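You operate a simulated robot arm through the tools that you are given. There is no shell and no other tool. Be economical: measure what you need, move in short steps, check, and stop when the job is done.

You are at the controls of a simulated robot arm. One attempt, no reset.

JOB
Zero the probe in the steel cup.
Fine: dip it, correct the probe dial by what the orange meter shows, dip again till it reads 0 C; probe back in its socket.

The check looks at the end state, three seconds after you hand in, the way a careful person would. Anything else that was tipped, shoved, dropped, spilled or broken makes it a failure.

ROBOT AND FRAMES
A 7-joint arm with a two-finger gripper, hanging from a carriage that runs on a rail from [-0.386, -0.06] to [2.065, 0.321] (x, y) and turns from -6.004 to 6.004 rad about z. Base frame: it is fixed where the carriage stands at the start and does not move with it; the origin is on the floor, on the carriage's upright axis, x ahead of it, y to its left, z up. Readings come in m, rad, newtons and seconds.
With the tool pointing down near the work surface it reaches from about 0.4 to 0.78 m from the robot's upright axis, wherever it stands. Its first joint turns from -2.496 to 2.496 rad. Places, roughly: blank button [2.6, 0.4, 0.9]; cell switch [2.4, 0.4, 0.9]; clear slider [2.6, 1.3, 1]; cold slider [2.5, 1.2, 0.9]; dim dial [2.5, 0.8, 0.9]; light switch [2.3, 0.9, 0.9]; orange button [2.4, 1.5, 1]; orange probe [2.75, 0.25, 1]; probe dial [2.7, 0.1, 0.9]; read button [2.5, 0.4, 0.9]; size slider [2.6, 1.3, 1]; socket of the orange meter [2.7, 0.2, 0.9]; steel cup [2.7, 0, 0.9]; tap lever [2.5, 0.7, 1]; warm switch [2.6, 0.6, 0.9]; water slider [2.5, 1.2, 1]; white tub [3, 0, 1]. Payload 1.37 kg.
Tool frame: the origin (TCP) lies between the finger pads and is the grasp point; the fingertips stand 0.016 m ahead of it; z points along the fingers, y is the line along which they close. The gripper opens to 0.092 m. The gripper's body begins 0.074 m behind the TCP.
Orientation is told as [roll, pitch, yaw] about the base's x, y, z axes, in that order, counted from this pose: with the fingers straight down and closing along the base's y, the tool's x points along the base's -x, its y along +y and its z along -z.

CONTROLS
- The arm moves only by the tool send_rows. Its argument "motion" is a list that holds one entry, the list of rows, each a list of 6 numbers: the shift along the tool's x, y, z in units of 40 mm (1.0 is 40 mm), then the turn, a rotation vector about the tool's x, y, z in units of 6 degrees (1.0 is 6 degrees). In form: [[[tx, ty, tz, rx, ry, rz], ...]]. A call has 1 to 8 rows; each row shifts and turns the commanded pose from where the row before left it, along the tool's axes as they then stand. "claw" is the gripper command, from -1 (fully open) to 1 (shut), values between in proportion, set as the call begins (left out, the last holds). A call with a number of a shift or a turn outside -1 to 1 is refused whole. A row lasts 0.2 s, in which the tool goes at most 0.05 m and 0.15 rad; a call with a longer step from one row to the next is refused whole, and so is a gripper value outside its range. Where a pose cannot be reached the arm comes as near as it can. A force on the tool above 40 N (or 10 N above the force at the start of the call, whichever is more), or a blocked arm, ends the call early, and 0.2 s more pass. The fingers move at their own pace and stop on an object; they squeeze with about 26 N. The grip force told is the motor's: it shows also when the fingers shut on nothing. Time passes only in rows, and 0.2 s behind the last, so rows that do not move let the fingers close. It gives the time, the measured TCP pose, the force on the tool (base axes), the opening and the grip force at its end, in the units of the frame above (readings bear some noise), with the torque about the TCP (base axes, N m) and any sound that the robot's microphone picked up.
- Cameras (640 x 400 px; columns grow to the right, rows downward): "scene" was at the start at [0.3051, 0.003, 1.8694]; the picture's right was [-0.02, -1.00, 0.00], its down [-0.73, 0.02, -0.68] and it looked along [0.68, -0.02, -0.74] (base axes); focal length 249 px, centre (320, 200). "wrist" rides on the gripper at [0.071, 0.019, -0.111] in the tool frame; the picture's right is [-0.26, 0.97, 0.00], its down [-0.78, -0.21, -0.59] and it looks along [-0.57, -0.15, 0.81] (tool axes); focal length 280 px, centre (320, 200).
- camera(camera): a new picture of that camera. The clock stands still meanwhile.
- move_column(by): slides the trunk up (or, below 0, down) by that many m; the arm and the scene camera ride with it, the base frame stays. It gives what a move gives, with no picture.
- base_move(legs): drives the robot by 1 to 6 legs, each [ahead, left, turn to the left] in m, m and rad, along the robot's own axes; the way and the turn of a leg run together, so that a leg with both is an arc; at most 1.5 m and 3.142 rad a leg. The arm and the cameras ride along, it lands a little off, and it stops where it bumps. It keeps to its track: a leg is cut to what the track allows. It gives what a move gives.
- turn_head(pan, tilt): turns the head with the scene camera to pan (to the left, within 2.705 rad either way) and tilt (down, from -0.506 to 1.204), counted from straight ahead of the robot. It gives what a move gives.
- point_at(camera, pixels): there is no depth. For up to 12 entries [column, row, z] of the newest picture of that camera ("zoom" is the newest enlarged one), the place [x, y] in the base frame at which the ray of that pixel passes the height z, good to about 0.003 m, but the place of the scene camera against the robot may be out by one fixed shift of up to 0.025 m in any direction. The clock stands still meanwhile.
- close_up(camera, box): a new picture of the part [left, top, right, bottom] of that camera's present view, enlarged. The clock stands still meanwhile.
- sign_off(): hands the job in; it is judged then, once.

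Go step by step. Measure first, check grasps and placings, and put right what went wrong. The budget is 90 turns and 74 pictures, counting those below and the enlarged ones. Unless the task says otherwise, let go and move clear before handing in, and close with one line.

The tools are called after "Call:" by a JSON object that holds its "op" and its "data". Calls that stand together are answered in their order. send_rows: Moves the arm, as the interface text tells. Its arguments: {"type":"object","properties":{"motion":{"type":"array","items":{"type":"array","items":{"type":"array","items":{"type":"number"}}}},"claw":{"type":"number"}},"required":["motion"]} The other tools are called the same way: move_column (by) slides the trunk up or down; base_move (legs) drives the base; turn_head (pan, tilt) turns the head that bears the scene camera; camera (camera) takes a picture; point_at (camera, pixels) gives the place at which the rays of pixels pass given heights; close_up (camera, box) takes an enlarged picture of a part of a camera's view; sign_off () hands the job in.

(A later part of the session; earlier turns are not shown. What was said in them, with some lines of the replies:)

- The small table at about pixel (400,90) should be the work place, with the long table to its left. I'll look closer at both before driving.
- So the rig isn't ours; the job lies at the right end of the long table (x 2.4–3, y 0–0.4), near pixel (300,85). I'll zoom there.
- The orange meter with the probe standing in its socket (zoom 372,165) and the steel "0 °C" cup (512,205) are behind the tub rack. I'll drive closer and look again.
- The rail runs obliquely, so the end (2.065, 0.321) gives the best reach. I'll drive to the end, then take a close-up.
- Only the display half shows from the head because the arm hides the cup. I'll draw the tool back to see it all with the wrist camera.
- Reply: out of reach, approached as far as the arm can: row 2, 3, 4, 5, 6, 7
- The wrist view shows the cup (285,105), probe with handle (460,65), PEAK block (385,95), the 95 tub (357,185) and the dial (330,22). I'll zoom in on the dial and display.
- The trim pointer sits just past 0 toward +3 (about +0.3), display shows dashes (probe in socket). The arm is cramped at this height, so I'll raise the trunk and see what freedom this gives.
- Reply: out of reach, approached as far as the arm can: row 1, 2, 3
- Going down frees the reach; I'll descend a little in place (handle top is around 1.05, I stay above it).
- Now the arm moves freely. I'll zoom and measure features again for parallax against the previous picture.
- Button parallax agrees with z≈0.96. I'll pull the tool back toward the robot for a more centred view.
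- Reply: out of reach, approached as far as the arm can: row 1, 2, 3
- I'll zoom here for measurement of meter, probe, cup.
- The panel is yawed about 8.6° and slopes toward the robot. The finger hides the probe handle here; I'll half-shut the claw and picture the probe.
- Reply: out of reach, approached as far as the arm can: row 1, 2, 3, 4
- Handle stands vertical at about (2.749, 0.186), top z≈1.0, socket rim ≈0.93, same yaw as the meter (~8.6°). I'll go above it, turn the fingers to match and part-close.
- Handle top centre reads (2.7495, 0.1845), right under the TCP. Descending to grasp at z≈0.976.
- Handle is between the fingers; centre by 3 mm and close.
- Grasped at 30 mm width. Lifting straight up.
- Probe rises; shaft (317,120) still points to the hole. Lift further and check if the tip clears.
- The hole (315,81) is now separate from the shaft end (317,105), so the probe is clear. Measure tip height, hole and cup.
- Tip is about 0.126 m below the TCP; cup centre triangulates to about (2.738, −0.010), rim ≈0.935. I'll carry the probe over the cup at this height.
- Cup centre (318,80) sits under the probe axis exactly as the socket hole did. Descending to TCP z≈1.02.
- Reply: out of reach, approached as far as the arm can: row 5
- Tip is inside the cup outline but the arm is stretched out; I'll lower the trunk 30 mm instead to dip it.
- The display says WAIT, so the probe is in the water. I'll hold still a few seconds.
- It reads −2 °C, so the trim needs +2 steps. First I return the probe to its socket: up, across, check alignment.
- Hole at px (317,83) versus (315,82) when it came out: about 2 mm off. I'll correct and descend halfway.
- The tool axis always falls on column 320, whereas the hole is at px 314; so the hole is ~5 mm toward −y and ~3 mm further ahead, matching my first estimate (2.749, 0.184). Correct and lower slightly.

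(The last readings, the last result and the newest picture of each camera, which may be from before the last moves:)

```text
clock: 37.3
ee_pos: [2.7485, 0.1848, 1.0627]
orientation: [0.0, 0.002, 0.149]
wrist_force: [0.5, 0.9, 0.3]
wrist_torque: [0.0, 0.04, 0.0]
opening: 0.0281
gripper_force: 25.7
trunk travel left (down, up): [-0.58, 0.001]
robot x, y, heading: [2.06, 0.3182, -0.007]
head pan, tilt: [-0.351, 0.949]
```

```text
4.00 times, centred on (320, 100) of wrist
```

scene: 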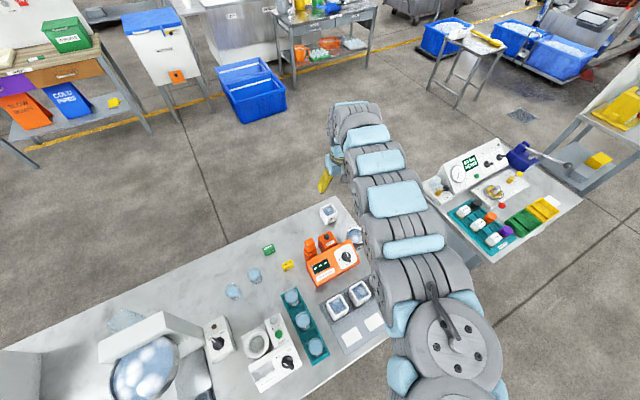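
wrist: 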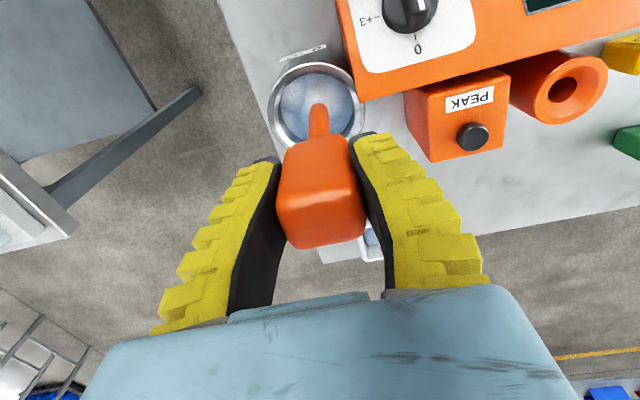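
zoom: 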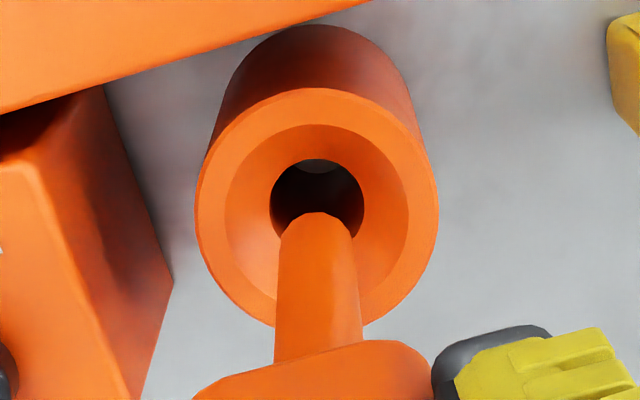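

Aligned now: tip (316) on hole column (317), rim centre on the axis row. Lowering slowly.

Call:
{"op": "send_rows", "data": {"motion": [[[0, 0, 0.4, 0, 0, 0], [0, 0, 0.4, 0, 0, 0], [0, 0, 0.4, 0, 0, 0], [0, 0, 0, 0, 0, 0]]]}}

Call:
{"op": "close_up", "data": {"camera": "wrist", "box": [240, 50, 400, 150]}}

```text
clock: 38.3
ee_pos: [2.7488, 0.1866, 1.0181]
orientation: [0.003, 0.002, 0.149]
wrist_force: [0.1, -0.2, 0.8]
wrist_torque: [-0.03, 0.04, 0.05]
opening: 0.028
gripper_force: 26.3
trunk travel left (down, up): [-0.58, 0.001]
robot x, y, heading: [2.0582, 0.32, -0.007]
head pan, tilt: [-0.351, 0.949]
```

```text
4.00 times, centred on (320, 100) of wrist
```

zoom: 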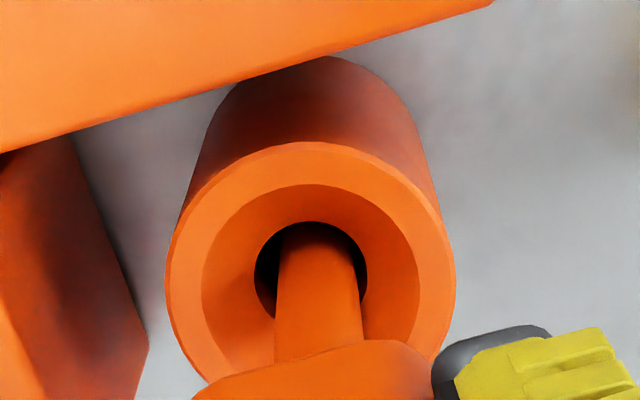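

The shaft is in the hole. Lower the remaining 40 mm.

Call:
{"op": "send_rows", "data": {"motion": [[[0, -0.04, 0.3, 0, 0, 0], [0, 0, 0.3, 0, 0, 0], [0, 0, 0.25, 0, 0, 0], [0, 0, 0.12, 0, 0, 0], [0, 0, 0, 0, 0, 0]]]}}

Call:
{"op": "close_up", "data": {"camera": "wrist", "box": [200, 50, 440, 200]}}

```text
clock: 39.5
ee_pos: [2.7502, 0.184, 0.9783]
orientation: [0.002, 0.002, 0.15]
wrist_force: [-6.8, 1.5, 14.9]
wrist_torque: [0.04, 0.43, 0.02]
opening: 0.0301
gripper_force: 26.1
trunk travel left (down, up): [-0.58, 0.001]
robot x, y, heading: [2.0579, 0.3241, -0.009]
head pan, tilt: [-0.351, 0.949]
```

```text
2.67 times, centred on (320, 125) of wrist
```

zoom: 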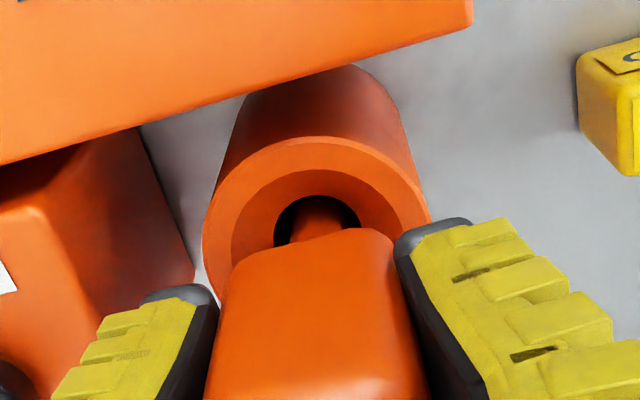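

Seated exactly as before (same z, same reaction). Release, rise, and move over toward the dial.

Call:
{"op": "send_rows", "data": {"motion": [[[0, 0, 0, 0, 0, 0], [0, 0, 0, 0, 0, 0], [0, 0, -0.5, 0, 0, 0], [0, 0, -0.9, 0, 0, 0], [0, 0, -0.9, 0, 0, 0], [0, 0, -0.6, 0, 0, 0]]], "claw": -0.3}}

Call:
{"op": "close_up", "data": {"camera": "wrist", "box": [180, 0, 500, 200]}}

Call:
{"op": "send_rows", "data": {"motion": [[[0.61, -0.68, 0, 0, 0, 0], [0.61, -0.68, 0, 0, 0, 0], [0.61, -0.68, 0, 0, 0, 0], [0.61, -0.68, 0, 0, 0, 0], [0, 0, 0, 0, 0, 0]]]}}

Call:
{"op": "camera", "data": {"camera": "wrist"}}

```text
clock: 40.9
ee_pos: [2.7494, 0.1841, 1.0963]
orientation: [0.002, 0.001, 0.149]
wrist_force: [-0.4, -0.4, 0.1]
wrist_torque: [-0.03, 0.0, 0.0]
opening: 0.0622
gripper_force: 1.9
trunk travel left (down, up): [-0.58, 0.001]
robot x, y, heading: [2.0604, 0.3189, -0.006]
head pan, tilt: [-0.351, 0.949]
```

```text
2.00 times, centred on (340, 100) of wrist
```

zoom: 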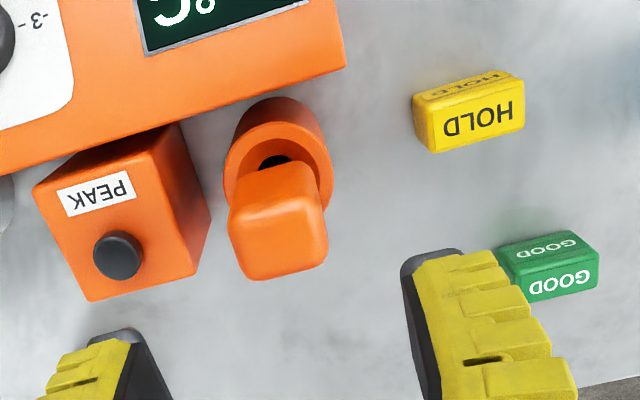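

```text
clock: 42.1
ee_pos: [2.6694, 0.0628, 1.0934]
orientation: [0.003, 0.002, 0.151]
wrist_force: [-1.1, -0.8, 0.5]
wrist_torque: [0.02, -0.04, 0.02]
opening: 0.0623
gripper_force: 1.6
trunk travel left (down, up): [-0.58, 0.001]
robot x, y, heading: [2.0625, 0.3188, -0.006]
head pan, tilt: [-0.351, 0.949]
```

```text
32 pictures are left
```

wrist: 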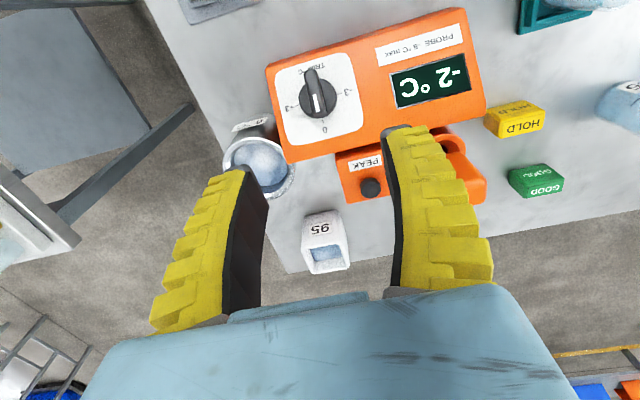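

Display keeps −2 °C. Dial is on the tool's axis column (318,95). Zoom for its geometry.

Call:
{"op": "close_up", "data": {"camera": "wrist", "box": [256, 45, 384, 165]}}

Call:
{"op": "point_at", "data": {"camera": "wrist", "pixels": [[287, 163, 0.95], [486, 104, 0.95], [266, 66, 0.92], [466, 8, 0.92], [319, 97, 0.95], [319, 97, 0.93], [266, 66, 0.94], [466, 8, 0.94], [486, 104, 0.94]]}}

```text
3.33 times, centred on (320, 105) of wrist
```

zoom: 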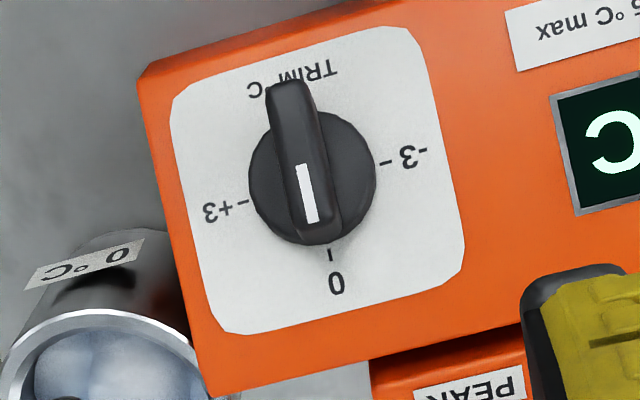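

```text
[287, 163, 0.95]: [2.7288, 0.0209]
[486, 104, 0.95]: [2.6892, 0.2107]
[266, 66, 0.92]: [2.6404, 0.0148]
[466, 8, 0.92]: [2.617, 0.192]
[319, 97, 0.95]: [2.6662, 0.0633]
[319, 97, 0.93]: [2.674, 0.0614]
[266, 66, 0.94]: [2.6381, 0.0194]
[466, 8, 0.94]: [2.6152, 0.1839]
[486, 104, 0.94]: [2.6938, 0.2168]
```

The panel slopes markedly (roughly 30–45°). Before tilting the tool, I check the tubs in front of it with the head camera.

Call:
{"op": "camera", "data": {"camera": "scene"}}

```text
30 pictures are left
```

scene: 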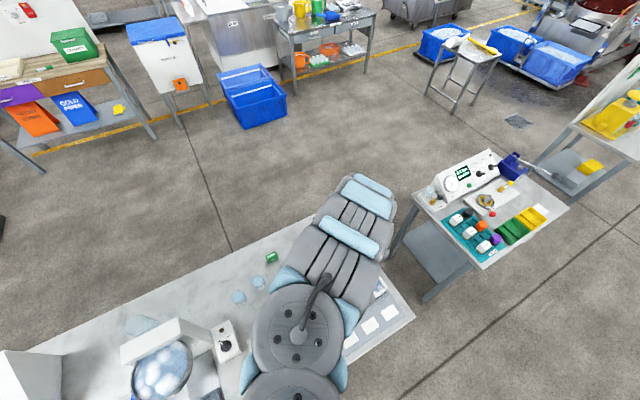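

Blocked. From earlier views I computed tub tops ≈0.955 at x≤2.545, so a ~25–30° tilt over the dial keeps the camera clear. I'll tilt 25° at this safe height and re-look.

Call:
{"op": "send_rows", "data": {"motion": [[[0, 0, 0, 0, -0.84, 0], [0, 0, 0, 0, -0.84, 0], [0, 0, 0, 0, -0.84, 0], [0, 0, 0, 0, -0.84, 0], [0, 0, 0, 0, -0.84, 0], [0, 0, 0, 0, 0, 0]]]}}

Call:
{"op": "camera", "data": {"camera": "wrist"}}

```text
clock: 43.5
ee_pos: [2.6943, 0.0442, 1.0747]
orientation: [0.002, -0.437, 0.151]
wrist_force: [0.2, -0.3, -0.2]
wrist_torque: [0.01, 0.02, 0.01]
opening: 0.0622
gripper_force: 1.9
out of reach, approached as far as the arm can: row 3, 4, 5
trunk travel left (down, up): [-0.58, 0.001]
robot x, y, heading: [2.0628, 0.3204, -0.006]
head pan, tilt: [-0.351, 0.949]
```

```text
29 pictures are left
```

wrist: 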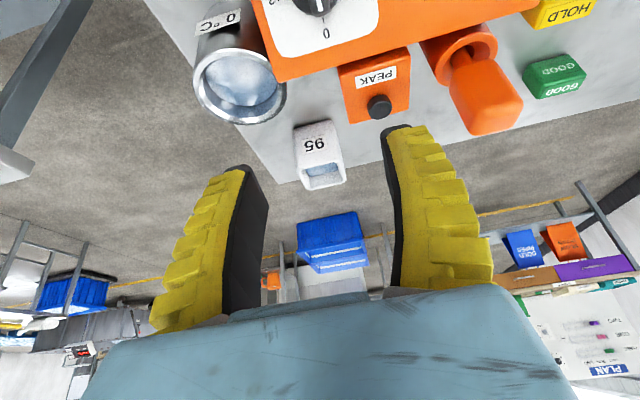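

The tilt is reached but the arm is cramped near the base; I'll back the carriage 0.1 m for room and then bring the tool forward.

Call:
{"op": "base_move", "data": {"legs": [[-0.1, -0.0155, 0]]}}

Call:
{"op": "send_rows", "data": {"motion": [[[0, 0.1, 0, 0, 0, 0], [0, 0, 0, 0, 0, 0]]]}}

Call:
{"op": "camera", "data": {"camera": "wrist"}}

```text
clock: 44.6
ee_pos: [2.5928, 0.0279, 1.0753]
orientation: [0.0, -0.438, 0.149]
wrist_force: [0.1, -0.9, -0.8]
wrist_torque: [0.06, 0.0, 0.01]
opening: 0.0624
gripper_force: 1.8
trunk travel left (down, up): [-0.58, 0.001]
robot x, y, heading: [1.9614, 0.3068, -0.009]
head pan, tilt: [-0.351, 0.949]
```

```text
clock: 45.2
ee_pos: [2.5944, 0.0307, 1.0741]
orientation: [0.002, -0.435, 0.147]
wrist_force: [-0.4, -0.7, 0.3]
wrist_torque: [-0.01, -0.05, -0.01]
opening: 0.0623
gripper_force: 1.5
trunk travel left (down, up): [-0.58, 0.001]
robot x, y, heading: [1.9638, 0.3051, -0.012]
head pan, tilt: [-0.351, 0.949]
```

```text
28 pictures are left
```

wrist: 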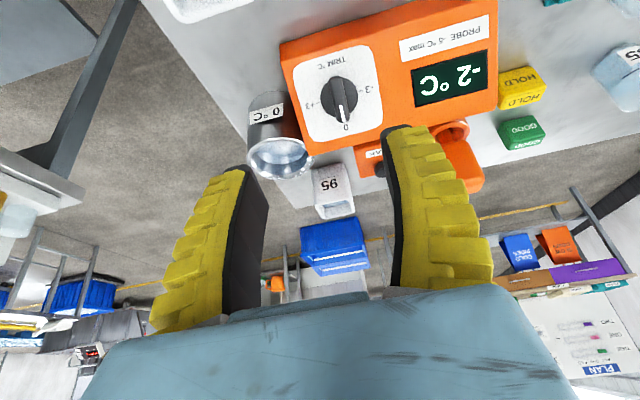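

Call:
{"op": "close_up", "data": {"camera": "wrist", "box": [264, 0, 520, 160]}}

Call:
{"op": "point_at", "data": {"camera": "wrist", "pixels": [[280, 46, 0.94], [280, 46, 0.92], [280, 46, 0.9], [280, 46, 0.88], [497, 102, 0.95], [316, 152, 0.95], [340, 96, 0.95], [340, 96, 0.93], [280, 170, 0.93], [497, 102, 0.93]]}}

```text
2.50 times, centred on (392, 80) of wrist
```

zoom: 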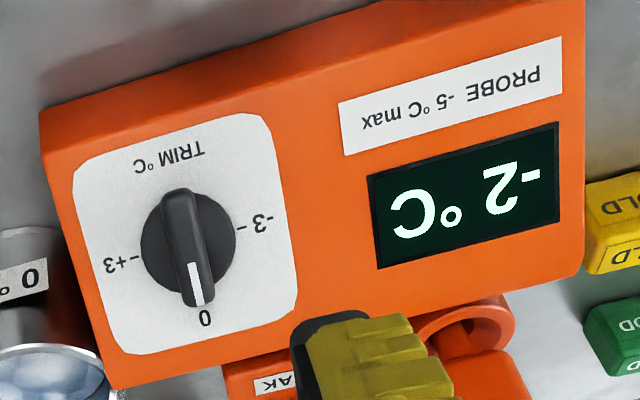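

```text
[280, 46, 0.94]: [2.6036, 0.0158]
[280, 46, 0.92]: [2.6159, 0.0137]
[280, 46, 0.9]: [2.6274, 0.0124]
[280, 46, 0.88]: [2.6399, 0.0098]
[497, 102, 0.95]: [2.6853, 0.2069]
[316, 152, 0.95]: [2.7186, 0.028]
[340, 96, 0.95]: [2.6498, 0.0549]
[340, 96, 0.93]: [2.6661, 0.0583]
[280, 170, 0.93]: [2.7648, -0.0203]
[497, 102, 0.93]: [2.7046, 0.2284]
```

The panel slope works out at ~32°, dial centre on the panel about (2.6816, 0.0605, 0.911), pointer practically at 0. I'll tilt to 30° and advance along the knob's axis to a hover, then check.

Call:
{"op": "send_rows", "data": {"motion": [[[0, 0, 0, 0, -0.8, 0], [0.04, 0.14, 0.7, 0, 0, 0], [0.04, 0.14, 0.7, 0, 0, 0], [0.04, 0.14, 0.8, 0, 0, 0], [0, 0, 0, 0, 0, 0]]], "claw": -0.4}}

Call:
{"op": "camera", "data": {"camera": "wrist"}}

```text
clock: 46.4
ee_pos: [2.6349, 0.0507, 0.9916]
orientation: [0.004, -0.522, 0.146]
wrist_force: [-0.4, 0.7, -0.6]
wrist_torque: [0.02, -0.01, -0.02]
opening: 0.0669
gripper_force: 1.3
out of reach, approached as far as the arm can: row 1
trunk travel left (down, up): [-0.58, 0.001]
robot x, y, heading: [1.9601, 0.304, -0.01]
head pan, tilt: [-0.351, 0.949]
```

```text
26 pictures are left
```

wrist: 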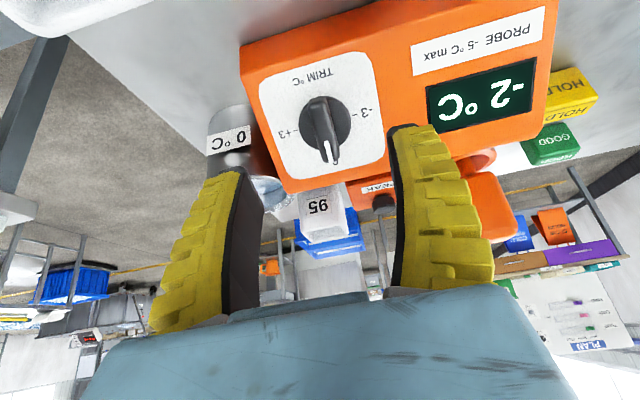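

Dial centre (324,125) is nearly on the axis. Small correction, then 35 mm closer along the axis and look again.

Call:
{"op": "send_rows", "data": {"motion": [[[-0.08, 0.05, 0.4, 0, 0, 0], [0, 0, 0.45, 0, 0, 0], [0, 0, 0, 0, 0, 0]]], "claw": -0.3}}

Call:
{"op": "close_up", "data": {"camera": "wrist", "box": [160, 40, 480, 240]}}

```text
clock: 47.2
ee_pos: [2.6529, 0.0541, 0.9632]
orientation: [0.004, -0.519, 0.146]
wrist_force: [-0.2, 0.2, 0.8]
wrist_torque: [-0.02, -0.07, 0.0]
opening: 0.0622
gripper_force: 1.6
trunk travel left (down, up): [-0.58, 0.001]
robot x, y, heading: [1.9573, 0.3034, -0.009]
head pan, tilt: [-0.351, 0.949]
```

```text
2.00 times, centred on (320, 140) of wrist
```

zoom: 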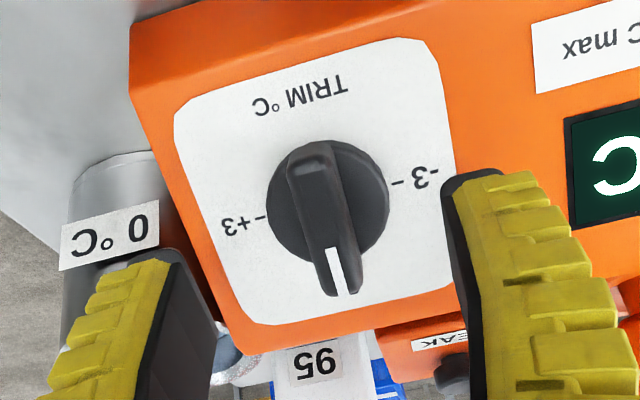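

Centre is ~3 mm to the +y side. Correct, and advance to have fingertips ~18 mm above the panel.

Call:
{"op": "send_rows", "data": {"motion": [[[-0.02, 0.075, 0.2, 0, 0, 0], [0, 0, 0.2, 0, 0, 0], [0, 0, 0.18, 0, 0, 0], [0, 0, 0, 0, 0, 0]]]}}

Call:
{"op": "close_up", "data": {"camera": "wrist", "box": [160, 60, 480, 260]}}

```text
clock: 48.2
ee_pos: [2.6655, 0.0603, 0.943]
orientation: [0.004, -0.52, 0.146]
wrist_force: [-0.5, -1.1, -0.7]
wrist_torque: [0.02, 0.0, 0.01]
opening: 0.0623
gripper_force: 2.0
trunk travel left (down, up): [-0.58, 0.001]
robot x, y, heading: [1.9598, 0.3056, -0.011]
head pan, tilt: [-0.351, 0.949]
```

```text
2.00 times, centred on (320, 160) of wrist
```

zoom: 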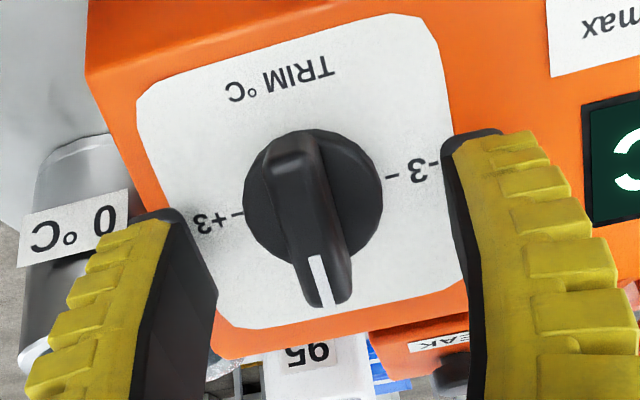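

Fingers straddle the fin. Advance 4 mm more and close.

Call:
{"op": "send_rows", "data": {"motion": [[[0, -0.04, 0.1, 0, 0, 0], [0, 0, 0, 0, 0, 0]]]}}

Call:
{"op": "send_rows", "data": {"motion": [[[0, 0, 0, 0, 0, 0], [0, 0, 0, 0, 0, 0], [0, 0, 0, 0, 0, 0]]], "claw": 1}}

Call:
{"op": "close_up", "data": {"camera": "wrist", "box": [160, 60, 480, 260]}}

```text
clock: 48.8
ee_pos: [2.6669, 0.058, 0.9394]
orientation: [0.003, -0.522, 0.147]
wrist_force: [0.2, -0.5, -0.2]
wrist_torque: [0.04, 0.0, -0.03]
opening: 0.0623
gripper_force: 2.1
trunk travel left (down, up): [-0.58, 0.001]
robot x, y, heading: [1.9585, 0.3065, -0.003]
head pan, tilt: [-0.351, 0.949]
```

```text
clock: 49.6
ee_pos: [2.6681, 0.0579, 0.9399]
orientation: [0.002, -0.524, 0.145]
wrist_force: [-8.0, 3.1, 13.2]
wrist_torque: [0.05, 0.0, 0.03]
opening: 0.0088
gripper_force: 27.6
trunk travel left (down, up): [-0.58, 0.001]
robot x, y, heading: [1.9598, 0.307, -0.011]
head pan, tilt: [-0.351, 0.949]
```

```text
2.00 times, centred on (320, 160) of wrist
```

zoom: 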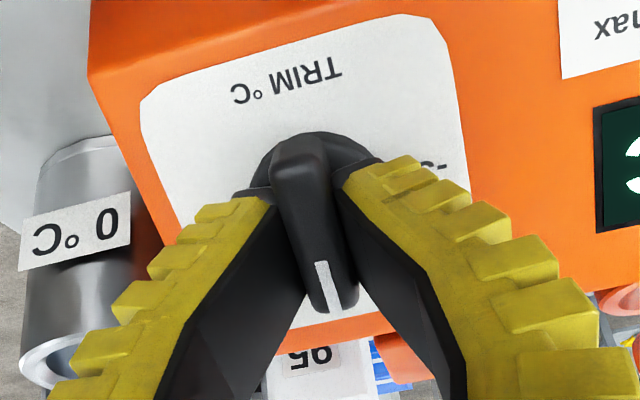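

Fin gripped (8.8 mm). Turn clockwise by 30° first.

Call:
{"op": "send_rows", "data": {"motion": [[[0, 0, 0, 0, 0, 0.8], [0, 0, 0, 0, 0, 0.8], [0, 0, 0, 0, 0, 0.8], [0, 0, 0, 0, 0, 0.8], [0, 0, 0, 0, 0, 0.8], [0, 0, 0, 0, 0, 1.0], [0, 0, 0, 0, 0, 0]]]}}

Call:
{"op": "close_up", "data": {"camera": "wrist", "box": [160, 60, 480, 260]}}

```text
clock: 51.2
ee_pos: [2.6672, 0.0574, 0.9401]
orientation: [0.281, -0.445, -0.441]
wrist_force: [-9.7, -0.4, 9.6]
wrist_torque: [0.08, 0.06, 0.06]
opening: 0.009
gripper_force: 27.9
trunk travel left (down, up): [-0.58, 0.001]
robot x, y, heading: [1.9587, 0.3051, -0.009]
head pan, tilt: [-0.351, 0.949]
```

```text
2.00 times, centred on (320, 160) of wrist
```

zoom: 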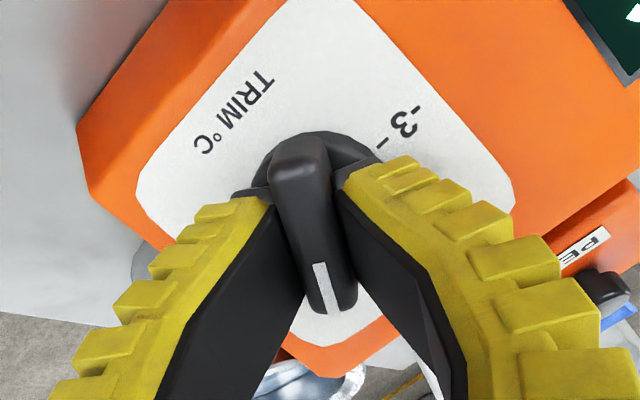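

The knob follows. Turn another 30°.

Call:
{"op": "send_rows", "data": {"motion": [[[0, 0, 0, 0, 0, 0.8], [0, 0, 0, 0, 0, 0.8], [0, 0, 0, 0, 0, 0.8], [0, 0, 0, 0, 0, 0.8], [0, 0, 0, 0, 0, 0.8], [0, 0, 0, 0, 0, 1.0], [0, 0, 0, 0, 0, 0]]]}}

Call:
{"op": "close_up", "data": {"camera": "wrist", "box": [160, 60, 480, 260]}}

```text
clock: 52.8
ee_pos: [2.6671, 0.0565, 0.9394]
orientation: [0.46, -0.251, -0.96]
wrist_force: [-6.7, -7.6, 3.8]
wrist_torque: [-0.04, -0.05, -0.01]
opening: 0.0059
gripper_force: 28.1
trunk travel left (down, up): [-0.58, 0.001]
robot x, y, heading: [1.9636, 0.3057, -0.007]
head pan, tilt: [-0.351, 0.949]
```

```text
2.00 times, centred on (320, 160) of wrist
```

zoom: 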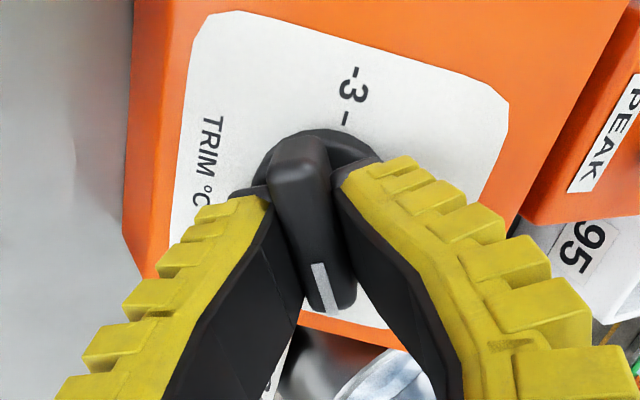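

Turned about 60°. Open, back off along the axis and rotate back to view the dial.

Call:
{"op": "send_rows", "data": {"motion": [[[0, 0, 0, 0, 0, 0], [0, 0, 0, 0, 0, 0], [0, 0, -0.7, 0, 0, 0], [0, 0, -0.7, 0, 0, 0], [0, 0, 0, 0, 0, 0]]], "claw": -0.3}}

Call:
{"op": "close_up", "data": {"camera": "wrist", "box": [160, 20, 480, 220]}}

```text
clock: 54.0
ee_pos: [2.6413, 0.0564, 0.9906]
orientation: [0.462, -0.247, -0.957]
wrist_force: [0.9, -0.3, 0.5]
wrist_torque: [-0.03, -0.03, -0.02]
opening: 0.0624
gripper_force: 1.9
trunk travel left (down, up): [-0.58, 0.001]
robot x, y, heading: [1.959, 0.3074, -0.015]
head pan, tilt: [-0.351, 0.949]
```

```text
2.00 times, centred on (320, 120) of wrist
```

zoom: 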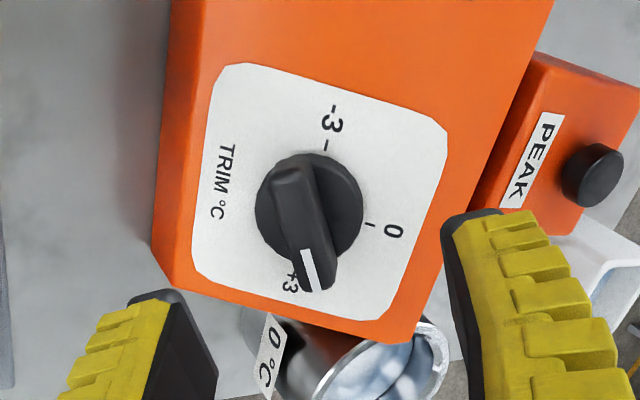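

Pointer now sits ~57–60° from 0 toward +3, i.e. +2. Back off and turn the tool upright again.

Call:
{"op": "send_rows", "data": {"motion": [[[0, 0, -0.8, 0, 0, -0.5], [0, 0, -0.8, 0, 0, -1], [0, 0, 0, 0, 0, -1], [0, 0, 0, 0, 0, -1], [0, 0, 0, 0, 0, -1], [0, 0, 0, 0, 0, -1], [0, 0, 0, 0, 0, -1], [0, 0, 0, 0, 0, -1]]]}}

Call:
{"op": "send_rows", "data": {"motion": [[[0, 0, 0, 0, 0, -1], [0, 0, 0, 0, 0, -1], [0, 0, 0, 0, 0, -0.5], [0, 0, 0, 0, 1, 0], [0, 0, 0, 0, 1, 0], [0, 0, 0, 0, 1, 0], [0, 0, 0, 0, 1, 0], [0, 0, 0, 0, 1, 0]]]}}

```text
clock: 55.8
ee_pos: [2.6086, 0.0516, 1.0442]
orientation: [0.148, -0.501, -0.151]
wrist_force: [0.0, -0.4, -0.5]
wrist_torque: [0.03, -0.02, -0.01]
opening: 0.062
gripper_force: 2.2
trunk travel left (down, up): [-0.58, 0.001]
robot x, y, heading: [1.9653, 0.3041, -0.013]
head pan, tilt: [-0.351, 0.949]
```

```text
clock: 57.6
ee_pos: [2.6072, 0.0515, 1.045]
orientation: [0.005, 0.004, 0.149]
wrist_force: [-0.9, -0.2, -0.4]
wrist_torque: [0.02, -0.03, -0.01]
opening: 0.0624
gripper_force: 1.4
trunk travel left (down, up): [-0.58, 0.001]
robot x, y, heading: [1.9621, 0.3026, -0.009]
head pan, tilt: [-0.351, 0.949]
```

Upright. Drive the carriage forward again (tool tips at 1.03 clear the 1.0 handle).

Call:
{"op": "send_rows", "data": {"motion": [[[0, 0, -0.5, 0, 0, 0], [0, 0, -0.5, 0, 0, 0]]]}}

Call:
{"op": "base_move", "data": {"legs": [[0.1, 0.0155, 0]]}}

```text
clock: 58.2
ee_pos: [2.6108, 0.0502, 1.0883]
orientation: [0.003, 0.001, 0.149]
wrist_force: [-0.7, 0.1, -0.8]
wrist_torque: [-0.01, -0.08, 0.01]
opening: 0.0626
gripper_force: 2.1
trunk travel left (down, up): [-0.58, 0.001]
robot x, y, heading: [1.9617, 0.3051, -0.014]
head pan, tilt: [-0.351, 0.949]
```

```text
clock: 59.4
ee_pos: [2.7086, 0.0654, 1.087]
orientation: [0.002, 0.002, 0.147]
wrist_force: [0.8, -0.7, 0.8]
wrist_torque: [-0.01, -0.03, -0.01]
opening: 0.0622
gripper_force: 2.1
trunk travel left (down, up): [-0.58, 0.001]
robot x, y, heading: [2.0636, 0.3186, -0.01]
head pan, tilt: [-0.351, 0.949]
```

Call:
{"op": "send_rows", "data": {"motion": [[[-0.487, 0.93, 0, 0, 0, 0], [-0.487, 0.93, 0, 0, 0, 0], [-0.487, 0.93, 0, 0, 0, 0], [0, 0, 0, 0, 0, 0]]]}}

Call:
{"op": "close_up", "data": {"camera": "wrist", "box": [160, 0, 480, 200]}}

```text
clock: 60.4
ee_pos: [2.7497, 0.1836, 1.0852]
orientation: [0.001, 0.003, 0.148]
wrist_force: [0.6, -0.6, 0.1]
wrist_torque: [-0.03, 0.01, 0.01]
opening: 0.0627
gripper_force: 1.8
trunk travel left (down, up): [-0.58, 0.001]
robot x, y, heading: [2.0602, 0.3188, -0.015]
head pan, tilt: [-0.351, 0.949]
```

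```text
2.00 times, centred on (320, 100) of wrist
```

zoom: 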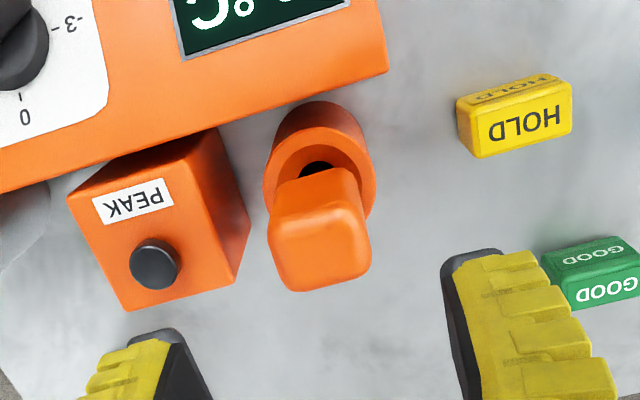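

Handle centred (col 319). Descend, grasp, and lift.

Call:
{"op": "send_rows", "data": {"motion": [[[0, 0, 0.8, 0, 0, 0], [0, 0, 0.8, 0, 0, 0], [0, 0, 0.7, 0, 0, 0], [0, 0, 0.38, 0, 0, 0], [0, 0, 0, 0, 0, 0]]]}}

Call:
{"op": "send_rows", "data": {"motion": [[[0, 0, 0, 0, 0, 0], [0, 0, 0, 0, 0, 0], [0, 0, 0, 0, 0, 0]]], "claw": 1}}

Call:
{"op": "send_rows", "data": {"motion": [[[0, 0, -0.5, 0, 0, 0], [0, 0, -0.7, 0, 0, 0], [0, 0, -0.8, 0, 0, 0], [0, 0, -0.8, 0, 0, 0], [0, 0, -0.7, 0, 0, 0], [0, 0, -0.7, 0, 0, 0], [0, 0, 0, 0, 0, 0]]]}}

Call:
{"op": "close_up", "data": {"camera": "wrist", "box": [160, 20, 480, 220]}}

```text
clock: 61.6
ee_pos: [2.749, 0.1826, 0.9787]
orientation: [0.001, 0.004, 0.147]
wrist_force: [-0.9, -0.3, 0.0]
wrist_torque: [-0.01, -0.01, 0.0]
opening: 0.0622
gripper_force: 1.7
trunk travel left (down, up): [-0.58, 0.001]
robot x, y, heading: [2.0599, 0.3218, -0.011]
head pan, tilt: [-0.351, 0.949]
```

```text
clock: 62.4
ee_pos: [2.7493, 0.1838, 0.9792]
orientation: [0.002, 0.0, 0.149]
wrist_force: [-7.8, 0.8, 16.1]
wrist_torque: [0.01, 0.37, -0.01]
opening: 0.03
gripper_force: 26.7
trunk travel left (down, up): [-0.58, 0.001]
robot x, y, heading: [2.0595, 0.3182, -0.008]
head pan, tilt: [-0.351, 0.949]
```

```text
clock: 64.0
ee_pos: [2.7495, 0.1836, 1.1476]
orientation: [0.002, 0.002, 0.149]
wrist_force: [0.1, -0.3, -0.7]
wrist_torque: [0.03, -0.01, 0.02]
opening: 0.028
gripper_force: 26.3
trunk travel left (down, up): [-0.58, 0.001]
robot x, y, heading: [2.0596, 0.3208, -0.011]
head pan, tilt: [-0.351, 0.949]
```

```text
2.00 times, centred on (320, 120) of wrist
```

zoom: 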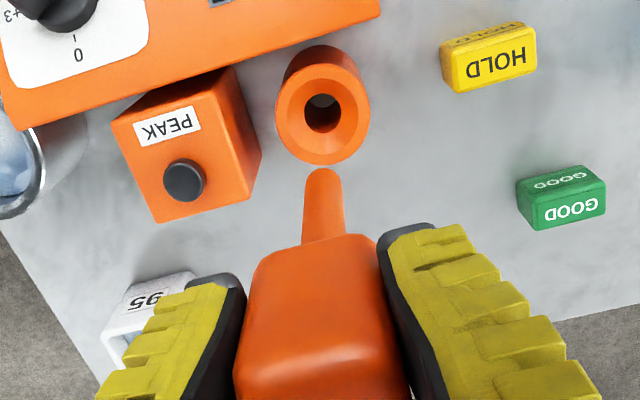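

Probe up and vertical. Carry to the cup and dip as before.

Call:
{"op": "send_rows", "data": {"motion": [[[0.197, -0.949, 0, 0, 0, 0], [0.197, -0.949, 0, 0, 0, 0], [0.197, -0.949, 0, 0, 0, 0], [0.197, -0.949, 0, 0, 0, 0], [0.197, -0.949, 0, 0, 0, 0], [0, 0, 0, 0, 0, 0]]]}}

Call:
{"op": "close_up", "data": {"camera": "wrist", "box": [160, 20, 480, 220]}}

```text
clock: 65.4
ee_pos: [2.7419, -0.0115, 1.1483]
orientation: [0.001, 0.002, 0.148]
wrist_force: [0.6, -0.3, -1.1]
wrist_torque: [0.02, 0.03, 0.02]
opening: 0.0276
gripper_force: 25.9
trunk travel left (down, up): [-0.58, 0.001]
robot x, y, heading: [2.0583, 0.3151, -0.012]
head pan, tilt: [-0.351, 0.949]
```

```text
2.00 times, centred on (320, 120) of wrist
```

zoom: 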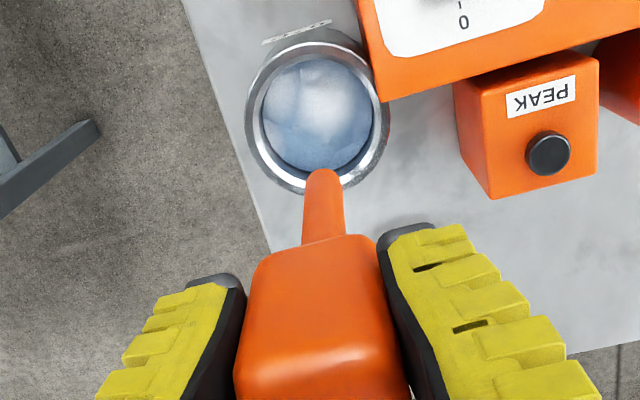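

Call:
{"op": "send_rows", "data": {"motion": [[[0, 0, 0.6, 0, 0, 0], [0, 0, 0.7, 0, 0, 0], [0, 0, 0.6, 0, 0, 0], [0, 0, 0.5, 0, 0, 0], [0, 0, 0, 0, 0, 0]]]}}

Call:
{"op": "move_column", "data": {"by": -0.03}}

Call:
{"op": "send_rows", "data": {"motion": [[[0, 0, 0, 0, 0, 0], [0, 0, 0, 0, 0, 0], [0, 0, 0, 0, 0, 0], [0, 0, 0, 0, 0, 0], [0, 0, 0, 0, 0, 0], [0, 0, 0, 0, 0, 0], [0, 0, 0, 0, 0, 0], [0, 0, 0, 0, 0, 0]]]}}

Call:
{"op": "send_rows", "data": {"motion": [[[0, 0, 0, 0, 0, 0], [0, 0, 0, 0, 0, 0], [0, 0, 0, 0, 0, 0], [0, 0, 0, 0, 0, 0], [0, 0, 0, 0, 0, 0], [0, 0, 0, 0, 0, 0], [0, 0, 0, 0, 0, 0], [0, 0, 0, 0, 0, 0]]]}}

Call:
{"op": "close_up", "data": {"camera": "scene", "box": [290, 230, 386, 290]}}

```text
clock: 66.6
ee_pos: [2.74, -0.0117, 1.051]
orientation: [0.001, 0.003, 0.149]
wrist_force: [-0.4, 0.3, -0.8]
wrist_torque: [0.02, -0.03, 0.03]
opening: 0.0279
gripper_force: 26.1
trunk travel left (down, up): [-0.58, 0.001]
robot x, y, heading: [2.0598, 0.3192, -0.008]
head pan, tilt: [-0.351, 0.949]
```

```text
clock: 67.3
ee_pos: [2.7402, -0.0113, 1.0228]
orientation: [0.002, 0.001, 0.148]
wrist_force: [-0.3, 0.0, -0.9]
wrist_torque: [0.02, 0.01, 0.02]
opening: 0.0281
gripper_force: 26.2
trunk travel left (down, up): [-0.55, 0.031]
robot x, y, heading: [2.0586, 0.319, -0.01]
head pan, tilt: [-0.351, 0.949]
```

```text
clock: 69.1
ee_pos: [2.7403, -0.0125, 1.0229]
orientation: [0.001, 0.001, 0.148]
wrist_force: [-1.0, -0.3, -0.8]
wrist_torque: [-0.03, -0.03, 0.02]
opening: 0.0279
gripper_force: 25.9
trunk travel left (down, up): [-0.55, 0.031]
robot x, y, heading: [2.0599, 0.3218, -0.008]
head pan, tilt: [-0.351, 0.949]
```

```text
clock: 70.9
ee_pos: [2.7401, -0.0119, 1.0212]
orientation: [0.002, 0.001, 0.149]
wrist_force: [0.8, -0.8, -0.8]
wrist_torque: [-0.02, 0.0, 0.01]
opening: 0.0279
gripper_force: 25.7
trunk travel left (down, up): [-0.55, 0.031]
robot x, y, heading: [2.0597, 0.3223, -0.009]
head pan, tilt: [-0.351, 0.949]
```

```text
6.67 times, centred on (338, 260) of scene
```

zoom: 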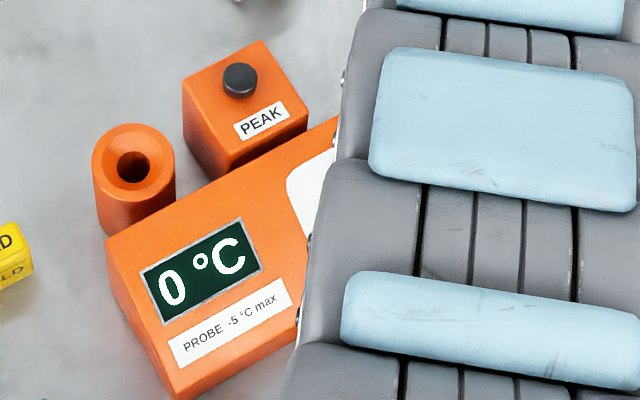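

It now reads 0 °C. Return the probe to its socket the same way.

Call:
{"op": "move_column", "data": {"by": 0.03}}

Call:
{"op": "send_rows", "data": {"motion": [[[0, 0, -0.6, 0, 0, 0], [0, 0, -0.7, 0, 0, 0], [0, 0, -0.6, 0, 0, 0], [0, 0, -0.5, 0, 0, 0], [0, 0, 0, 0, 0, 0]]]}}

Call:
{"op": "send_rows", "data": {"motion": [[[-0.197, 0.949, 0, 0, 0, 0], [-0.197, 0.949, 0, 0, 0, 0], [-0.197, 0.949, 0, 0, 0, 0], [-0.197, 0.949, 0, 0, 0, 0], [-0.197, 0.949, 0, 0, 0, 0], [0, 0, 0, 0, 0, 0]]]}}

Call:
{"op": "send_rows", "data": {"motion": [[[0, 0, 0.7, 0, 0, 0], [0, 0, 0.7, 0, 0, 0], [0, 0, 0.7, 0, 0, 0], [0, 0, 0, 0, 0, 0]]]}}

Call:
{"op": "close_up", "data": {"camera": "wrist", "box": [240, 50, 400, 150]}}

```text
clock: 71.7
ee_pos: [2.741, -0.0121, 1.0524]
orientation: [0.002, 0.003, 0.147]
wrist_force: [-0.9, 0.1, 0.0]
wrist_torque: [-0.01, -0.03, 0.01]
opening: 0.0281
gripper_force: 26.2
trunk travel left (down, up): [-0.58, 0.001]
robot x, y, heading: [2.0587, 0.3204, -0.006]
head pan, tilt: [-0.351, 0.949]
```

```text
clock: 72.9
ee_pos: [2.742, -0.0143, 1.1476]
orientation: [0.003, 0.002, 0.148]
wrist_force: [-0.4, -0.1, -0.1]
wrist_torque: [0.01, 0.0, -0.02]
opening: 0.0276
gripper_force: 26.2
trunk travel left (down, up): [-0.58, 0.001]
robot x, y, heading: [2.0641, 0.3199, -0.013]
head pan, tilt: [-0.351, 0.949]
```

```text
clock: 74.3
ee_pos: [2.7516, 0.1812, 1.1467]
orientation: [0.002, 0.0, 0.147]
wrist_force: [-0.1, -0.7, -0.5]
wrist_torque: [0.0, 0.03, 0.03]
opening: 0.0278
gripper_force: 25.8
trunk travel left (down, up): [-0.58, 0.001]
robot x, y, heading: [2.0594, 0.3187, -0.01]
head pan, tilt: [-0.351, 0.949]
```

```text
clock: 75.3
ee_pos: [2.7497, 0.1804, 1.0618]
orientation: [0.0, 0.004, 0.149]
wrist_force: [-0.5, 0.5, -1.3]
wrist_torque: [-0.01, -0.01, -0.02]
opening: 0.028
gripper_force: 26.0
trunk travel left (down, up): [-0.58, 0.001]
robot x, y, heading: [2.062, 0.319, -0.011]
head pan, tilt: [-0.351, 0.949]
```

```text
4.00 times, centred on (320, 100) of wrist
```

zoom: 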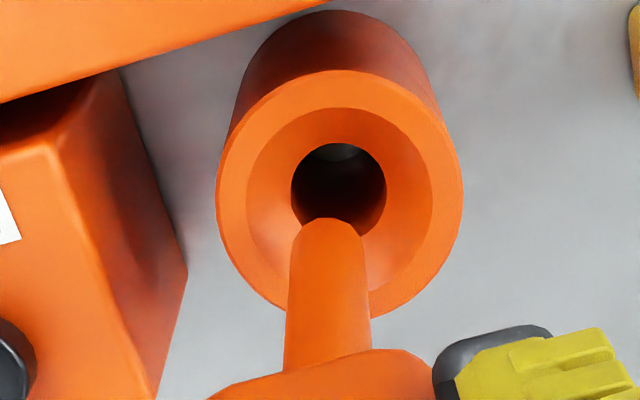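

Hole (339,190) vs tip (328): about 2.5 mm +y and ~3.5 mm toward the robot. Correct and check.

Call:
{"op": "send_rows", "data": {"motion": [[[0.085, 0.065, 0, 0, 0, 0], [0, 0, 0.3, 0, 0, 0], [0, 0, 0, 0, 0, 0]]]}}

Call:
{"op": "close_up", "data": {"camera": "wrist", "box": [240, 50, 400, 150]}}

```text
clock: 76.1
ee_pos: [2.7461, 0.1844, 1.0517]
orientation: [0.002, 0.002, 0.15]
wrist_force: [0.5, -0.1, -0.3]
wrist_torque: [-0.01, 0.0, -0.03]
opening: 0.0279
gripper_force: 25.8
trunk travel left (down, up): [-0.58, 0.001]
robot x, y, heading: [2.0588, 0.3233, -0.006]
head pan, tilt: [-0.351, 0.949]
```

```text
4.00 times, centred on (320, 100) of wrist
```

zoom: 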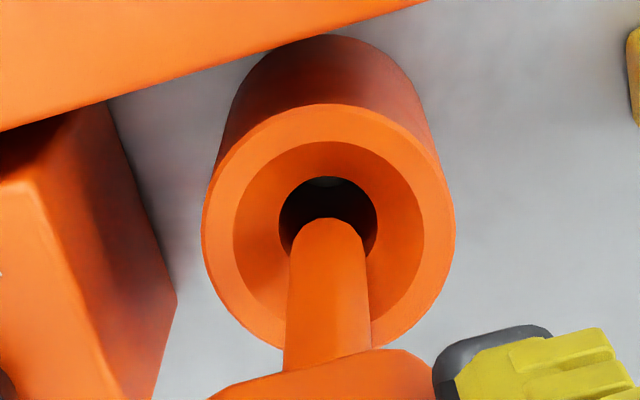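

Tip (328) now lines up with the hole (328). Lower in.

Call:
{"op": "send_rows", "data": {"motion": [[[0, 0, 0.3, 0, 0, 0], [0, 0, 0.35, 0, 0, 0], [0, 0, 0.3, 0, 0, 0], [0, 0, 0, 0, 0, 0]]]}}

Call:
{"op": "close_up", "data": {"camera": "wrist", "box": [240, 50, 400, 150]}}

```text
clock: 77.1
ee_pos: [2.7454, 0.1819, 1.0136]
orientation: [0.0, 0.004, 0.149]
wrist_force: [1.0, -0.3, -0.4]
wrist_torque: [-0.03, -0.01, 0.05]
opening: 0.0281
gripper_force: 26.1
trunk travel left (down, up): [-0.58, 0.001]
robot x, y, heading: [2.0603, 0.3238, -0.01]
head pan, tilt: [-0.351, 0.949]
```

```text
4.00 times, centred on (320, 100) of wrist
```

zoom: 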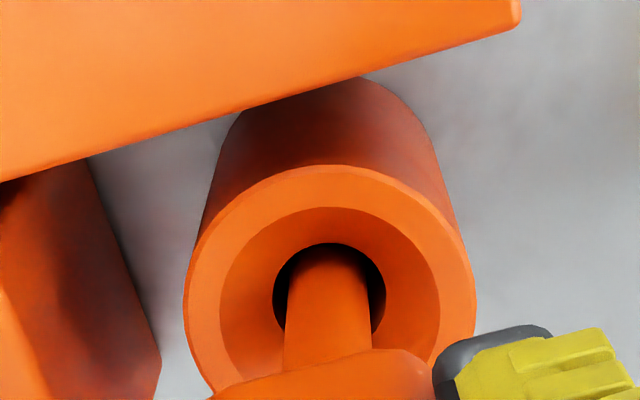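

The shaft is well inside the hole with no side force. Lower the last 35 mm.

Call:
{"op": "send_rows", "data": {"motion": [[[0, 0, 0.3, 0, 0, 0], [0, 0, 0.3, 0, 0, 0], [0, 0, 0.2, 0, 0, 0], [0, 0, 0.1, 0, 0, 0], [0, 0, 0, 0, 0, 0]]]}}

Call:
{"op": "close_up", "data": {"camera": "wrist", "box": [200, 50, 440, 200]}}

```text
clock: 78.3
ee_pos: [2.7462, 0.1824, 0.9794]
orientation: [0.002, 0.003, 0.148]
wrist_force: [-4.6, 0.3, 17.6]
wrist_torque: [0.01, 0.45, 0.02]
opening: 0.031
gripper_force: 26.6
trunk travel left (down, up): [-0.58, 0.001]
robot x, y, heading: [2.0583, 0.3199, -0.012]
head pan, tilt: [-0.351, 0.949]
```

```text
2.67 times, centred on (320, 125) of wrist
```

zoom: 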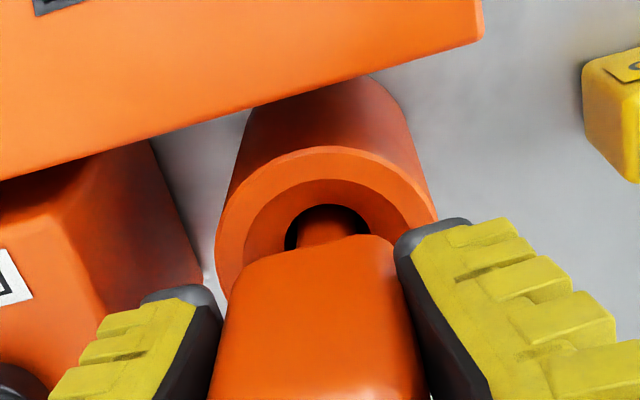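

Seated as before (z 0.979, same reaction). Release, rise clear and check.

Call:
{"op": "send_rows", "data": {"motion": [[[0, 0, 0, 0, 0, 0], [0, 0, 0, 0, 0, 0], [0, 0, -0.5, 0, 0, 0], [0, 0, -0.9, 0, 0, 0], [0, 0, -0.9, 0, 0, 0], [0, 0, -0.9, 0, 0, 0], [0, 0, -0.9, 0, 0, 0], [0, 0, 0, 0, 0, 0]]], "claw": -0.3}}

Call:
{"op": "camera", "data": {"camera": "wrist"}}

Call:
{"op": "camera", "data": {"camera": "scene"}}

```text
clock: 80.1
ee_pos: [2.7486, 0.1843, 1.1433]
orientation: [0.0, 0.001, 0.148]
wrist_force: [-0.3, -0.7, 0.2]
wrist_torque: [0.04, 0.01, 0.01]
opening: 0.0624
gripper_force: 1.4
trunk travel left (down, up): [-0.58, 0.001]
robot x, y, heading: [2.0594, 0.3184, -0.007]
head pan, tilt: [-0.351, 0.949]
```

```text
11 pictures are left
```

wrist: 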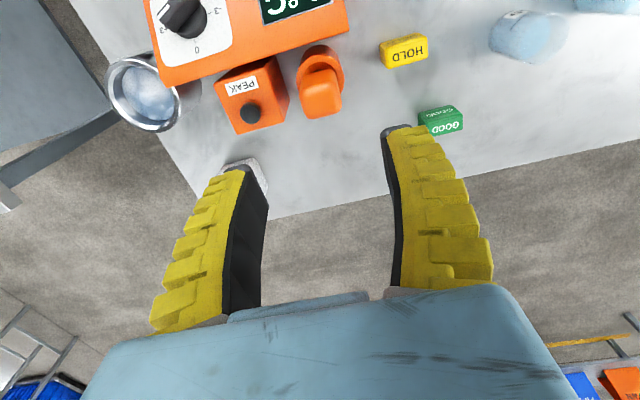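

```text
10 pictures are left
```

scene: 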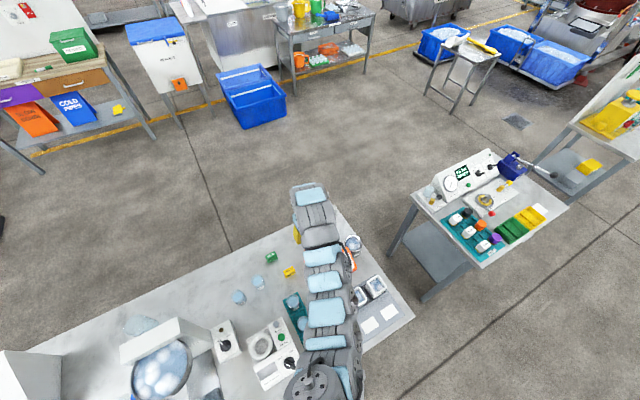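

Probe stands in its socket and everything looks upright. I'll back the carriage off to be clear and take a final look.

Call:
{"op": "base_move", "data": {"legs": [[-0.6, -0.093, 0]]}}

Call:
{"op": "turn_head", "data": {"pan": -0.2, "tilt": 0.8}}

Call:
{"op": "camera", "data": {"camera": "scene"}}

```text
clock: 83.6
ee_pos: [2.1355, 0.0975, 1.1426]
orientation: [0.002, 0.002, 0.162]
wrist_force: [-0.1, -1.0, 0.9]
wrist_torque: [0.01, 0.0, -0.02]
opening: 0.0625
gripper_force: 1.6
trunk travel left (down, up): [-0.58, 0.001]
robot x, y, heading: [1.4441, 0.2248, 0.002]
head pan, tilt: [-0.351, 0.949]
```

```text
clock: 84.3
ee_pos: [2.1334, 0.097, 1.1418]
orientation: [0.003, 0.002, 0.162]
wrist_force: [0.3, -0.4, -0.6]
wrist_torque: [0.01, -0.02, 0.01]
opening: 0.0619
gripper_force: 1.2
trunk travel left (down, up): [-0.58, 0.001]
robot x, y, heading: [1.4457, 0.2259, 0.006]
head pan, tilt: [-0.201, 0.799]
```

```text
9 pictures are left
```

scene: 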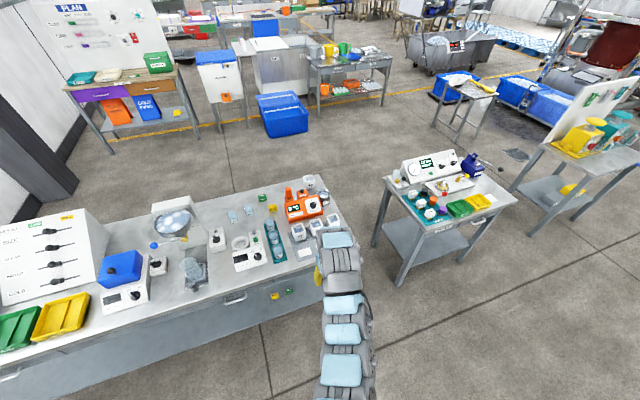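

Call:
{"op": "close_up", "data": {"camera": "scene", "box": [265, 165, 361, 225]}}

```text
6.67 times, centred on (313, 195) of scene
```

zoom: 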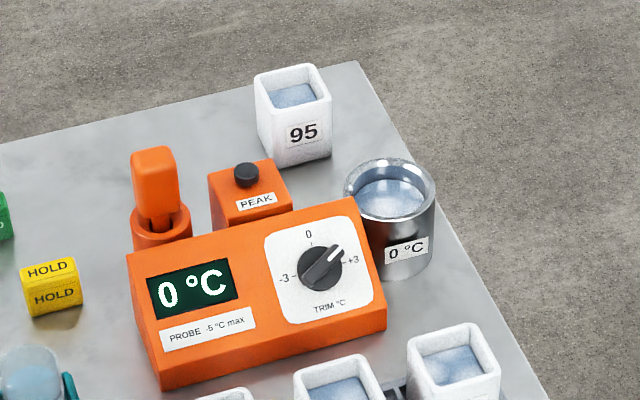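

The final view shows the meter at 0 °C, trim at about +2, the probe back in its socket, and everything else upright where it was. Handing in.

Call:
{"op": "sign_off", "data": {}}

```text
The job is handed in.
```

The probe first read −2 °C in the steel cup; I turned the probe dial to +2, the second dip read 0 °C, and the probe is back in its socket with the arm clear.
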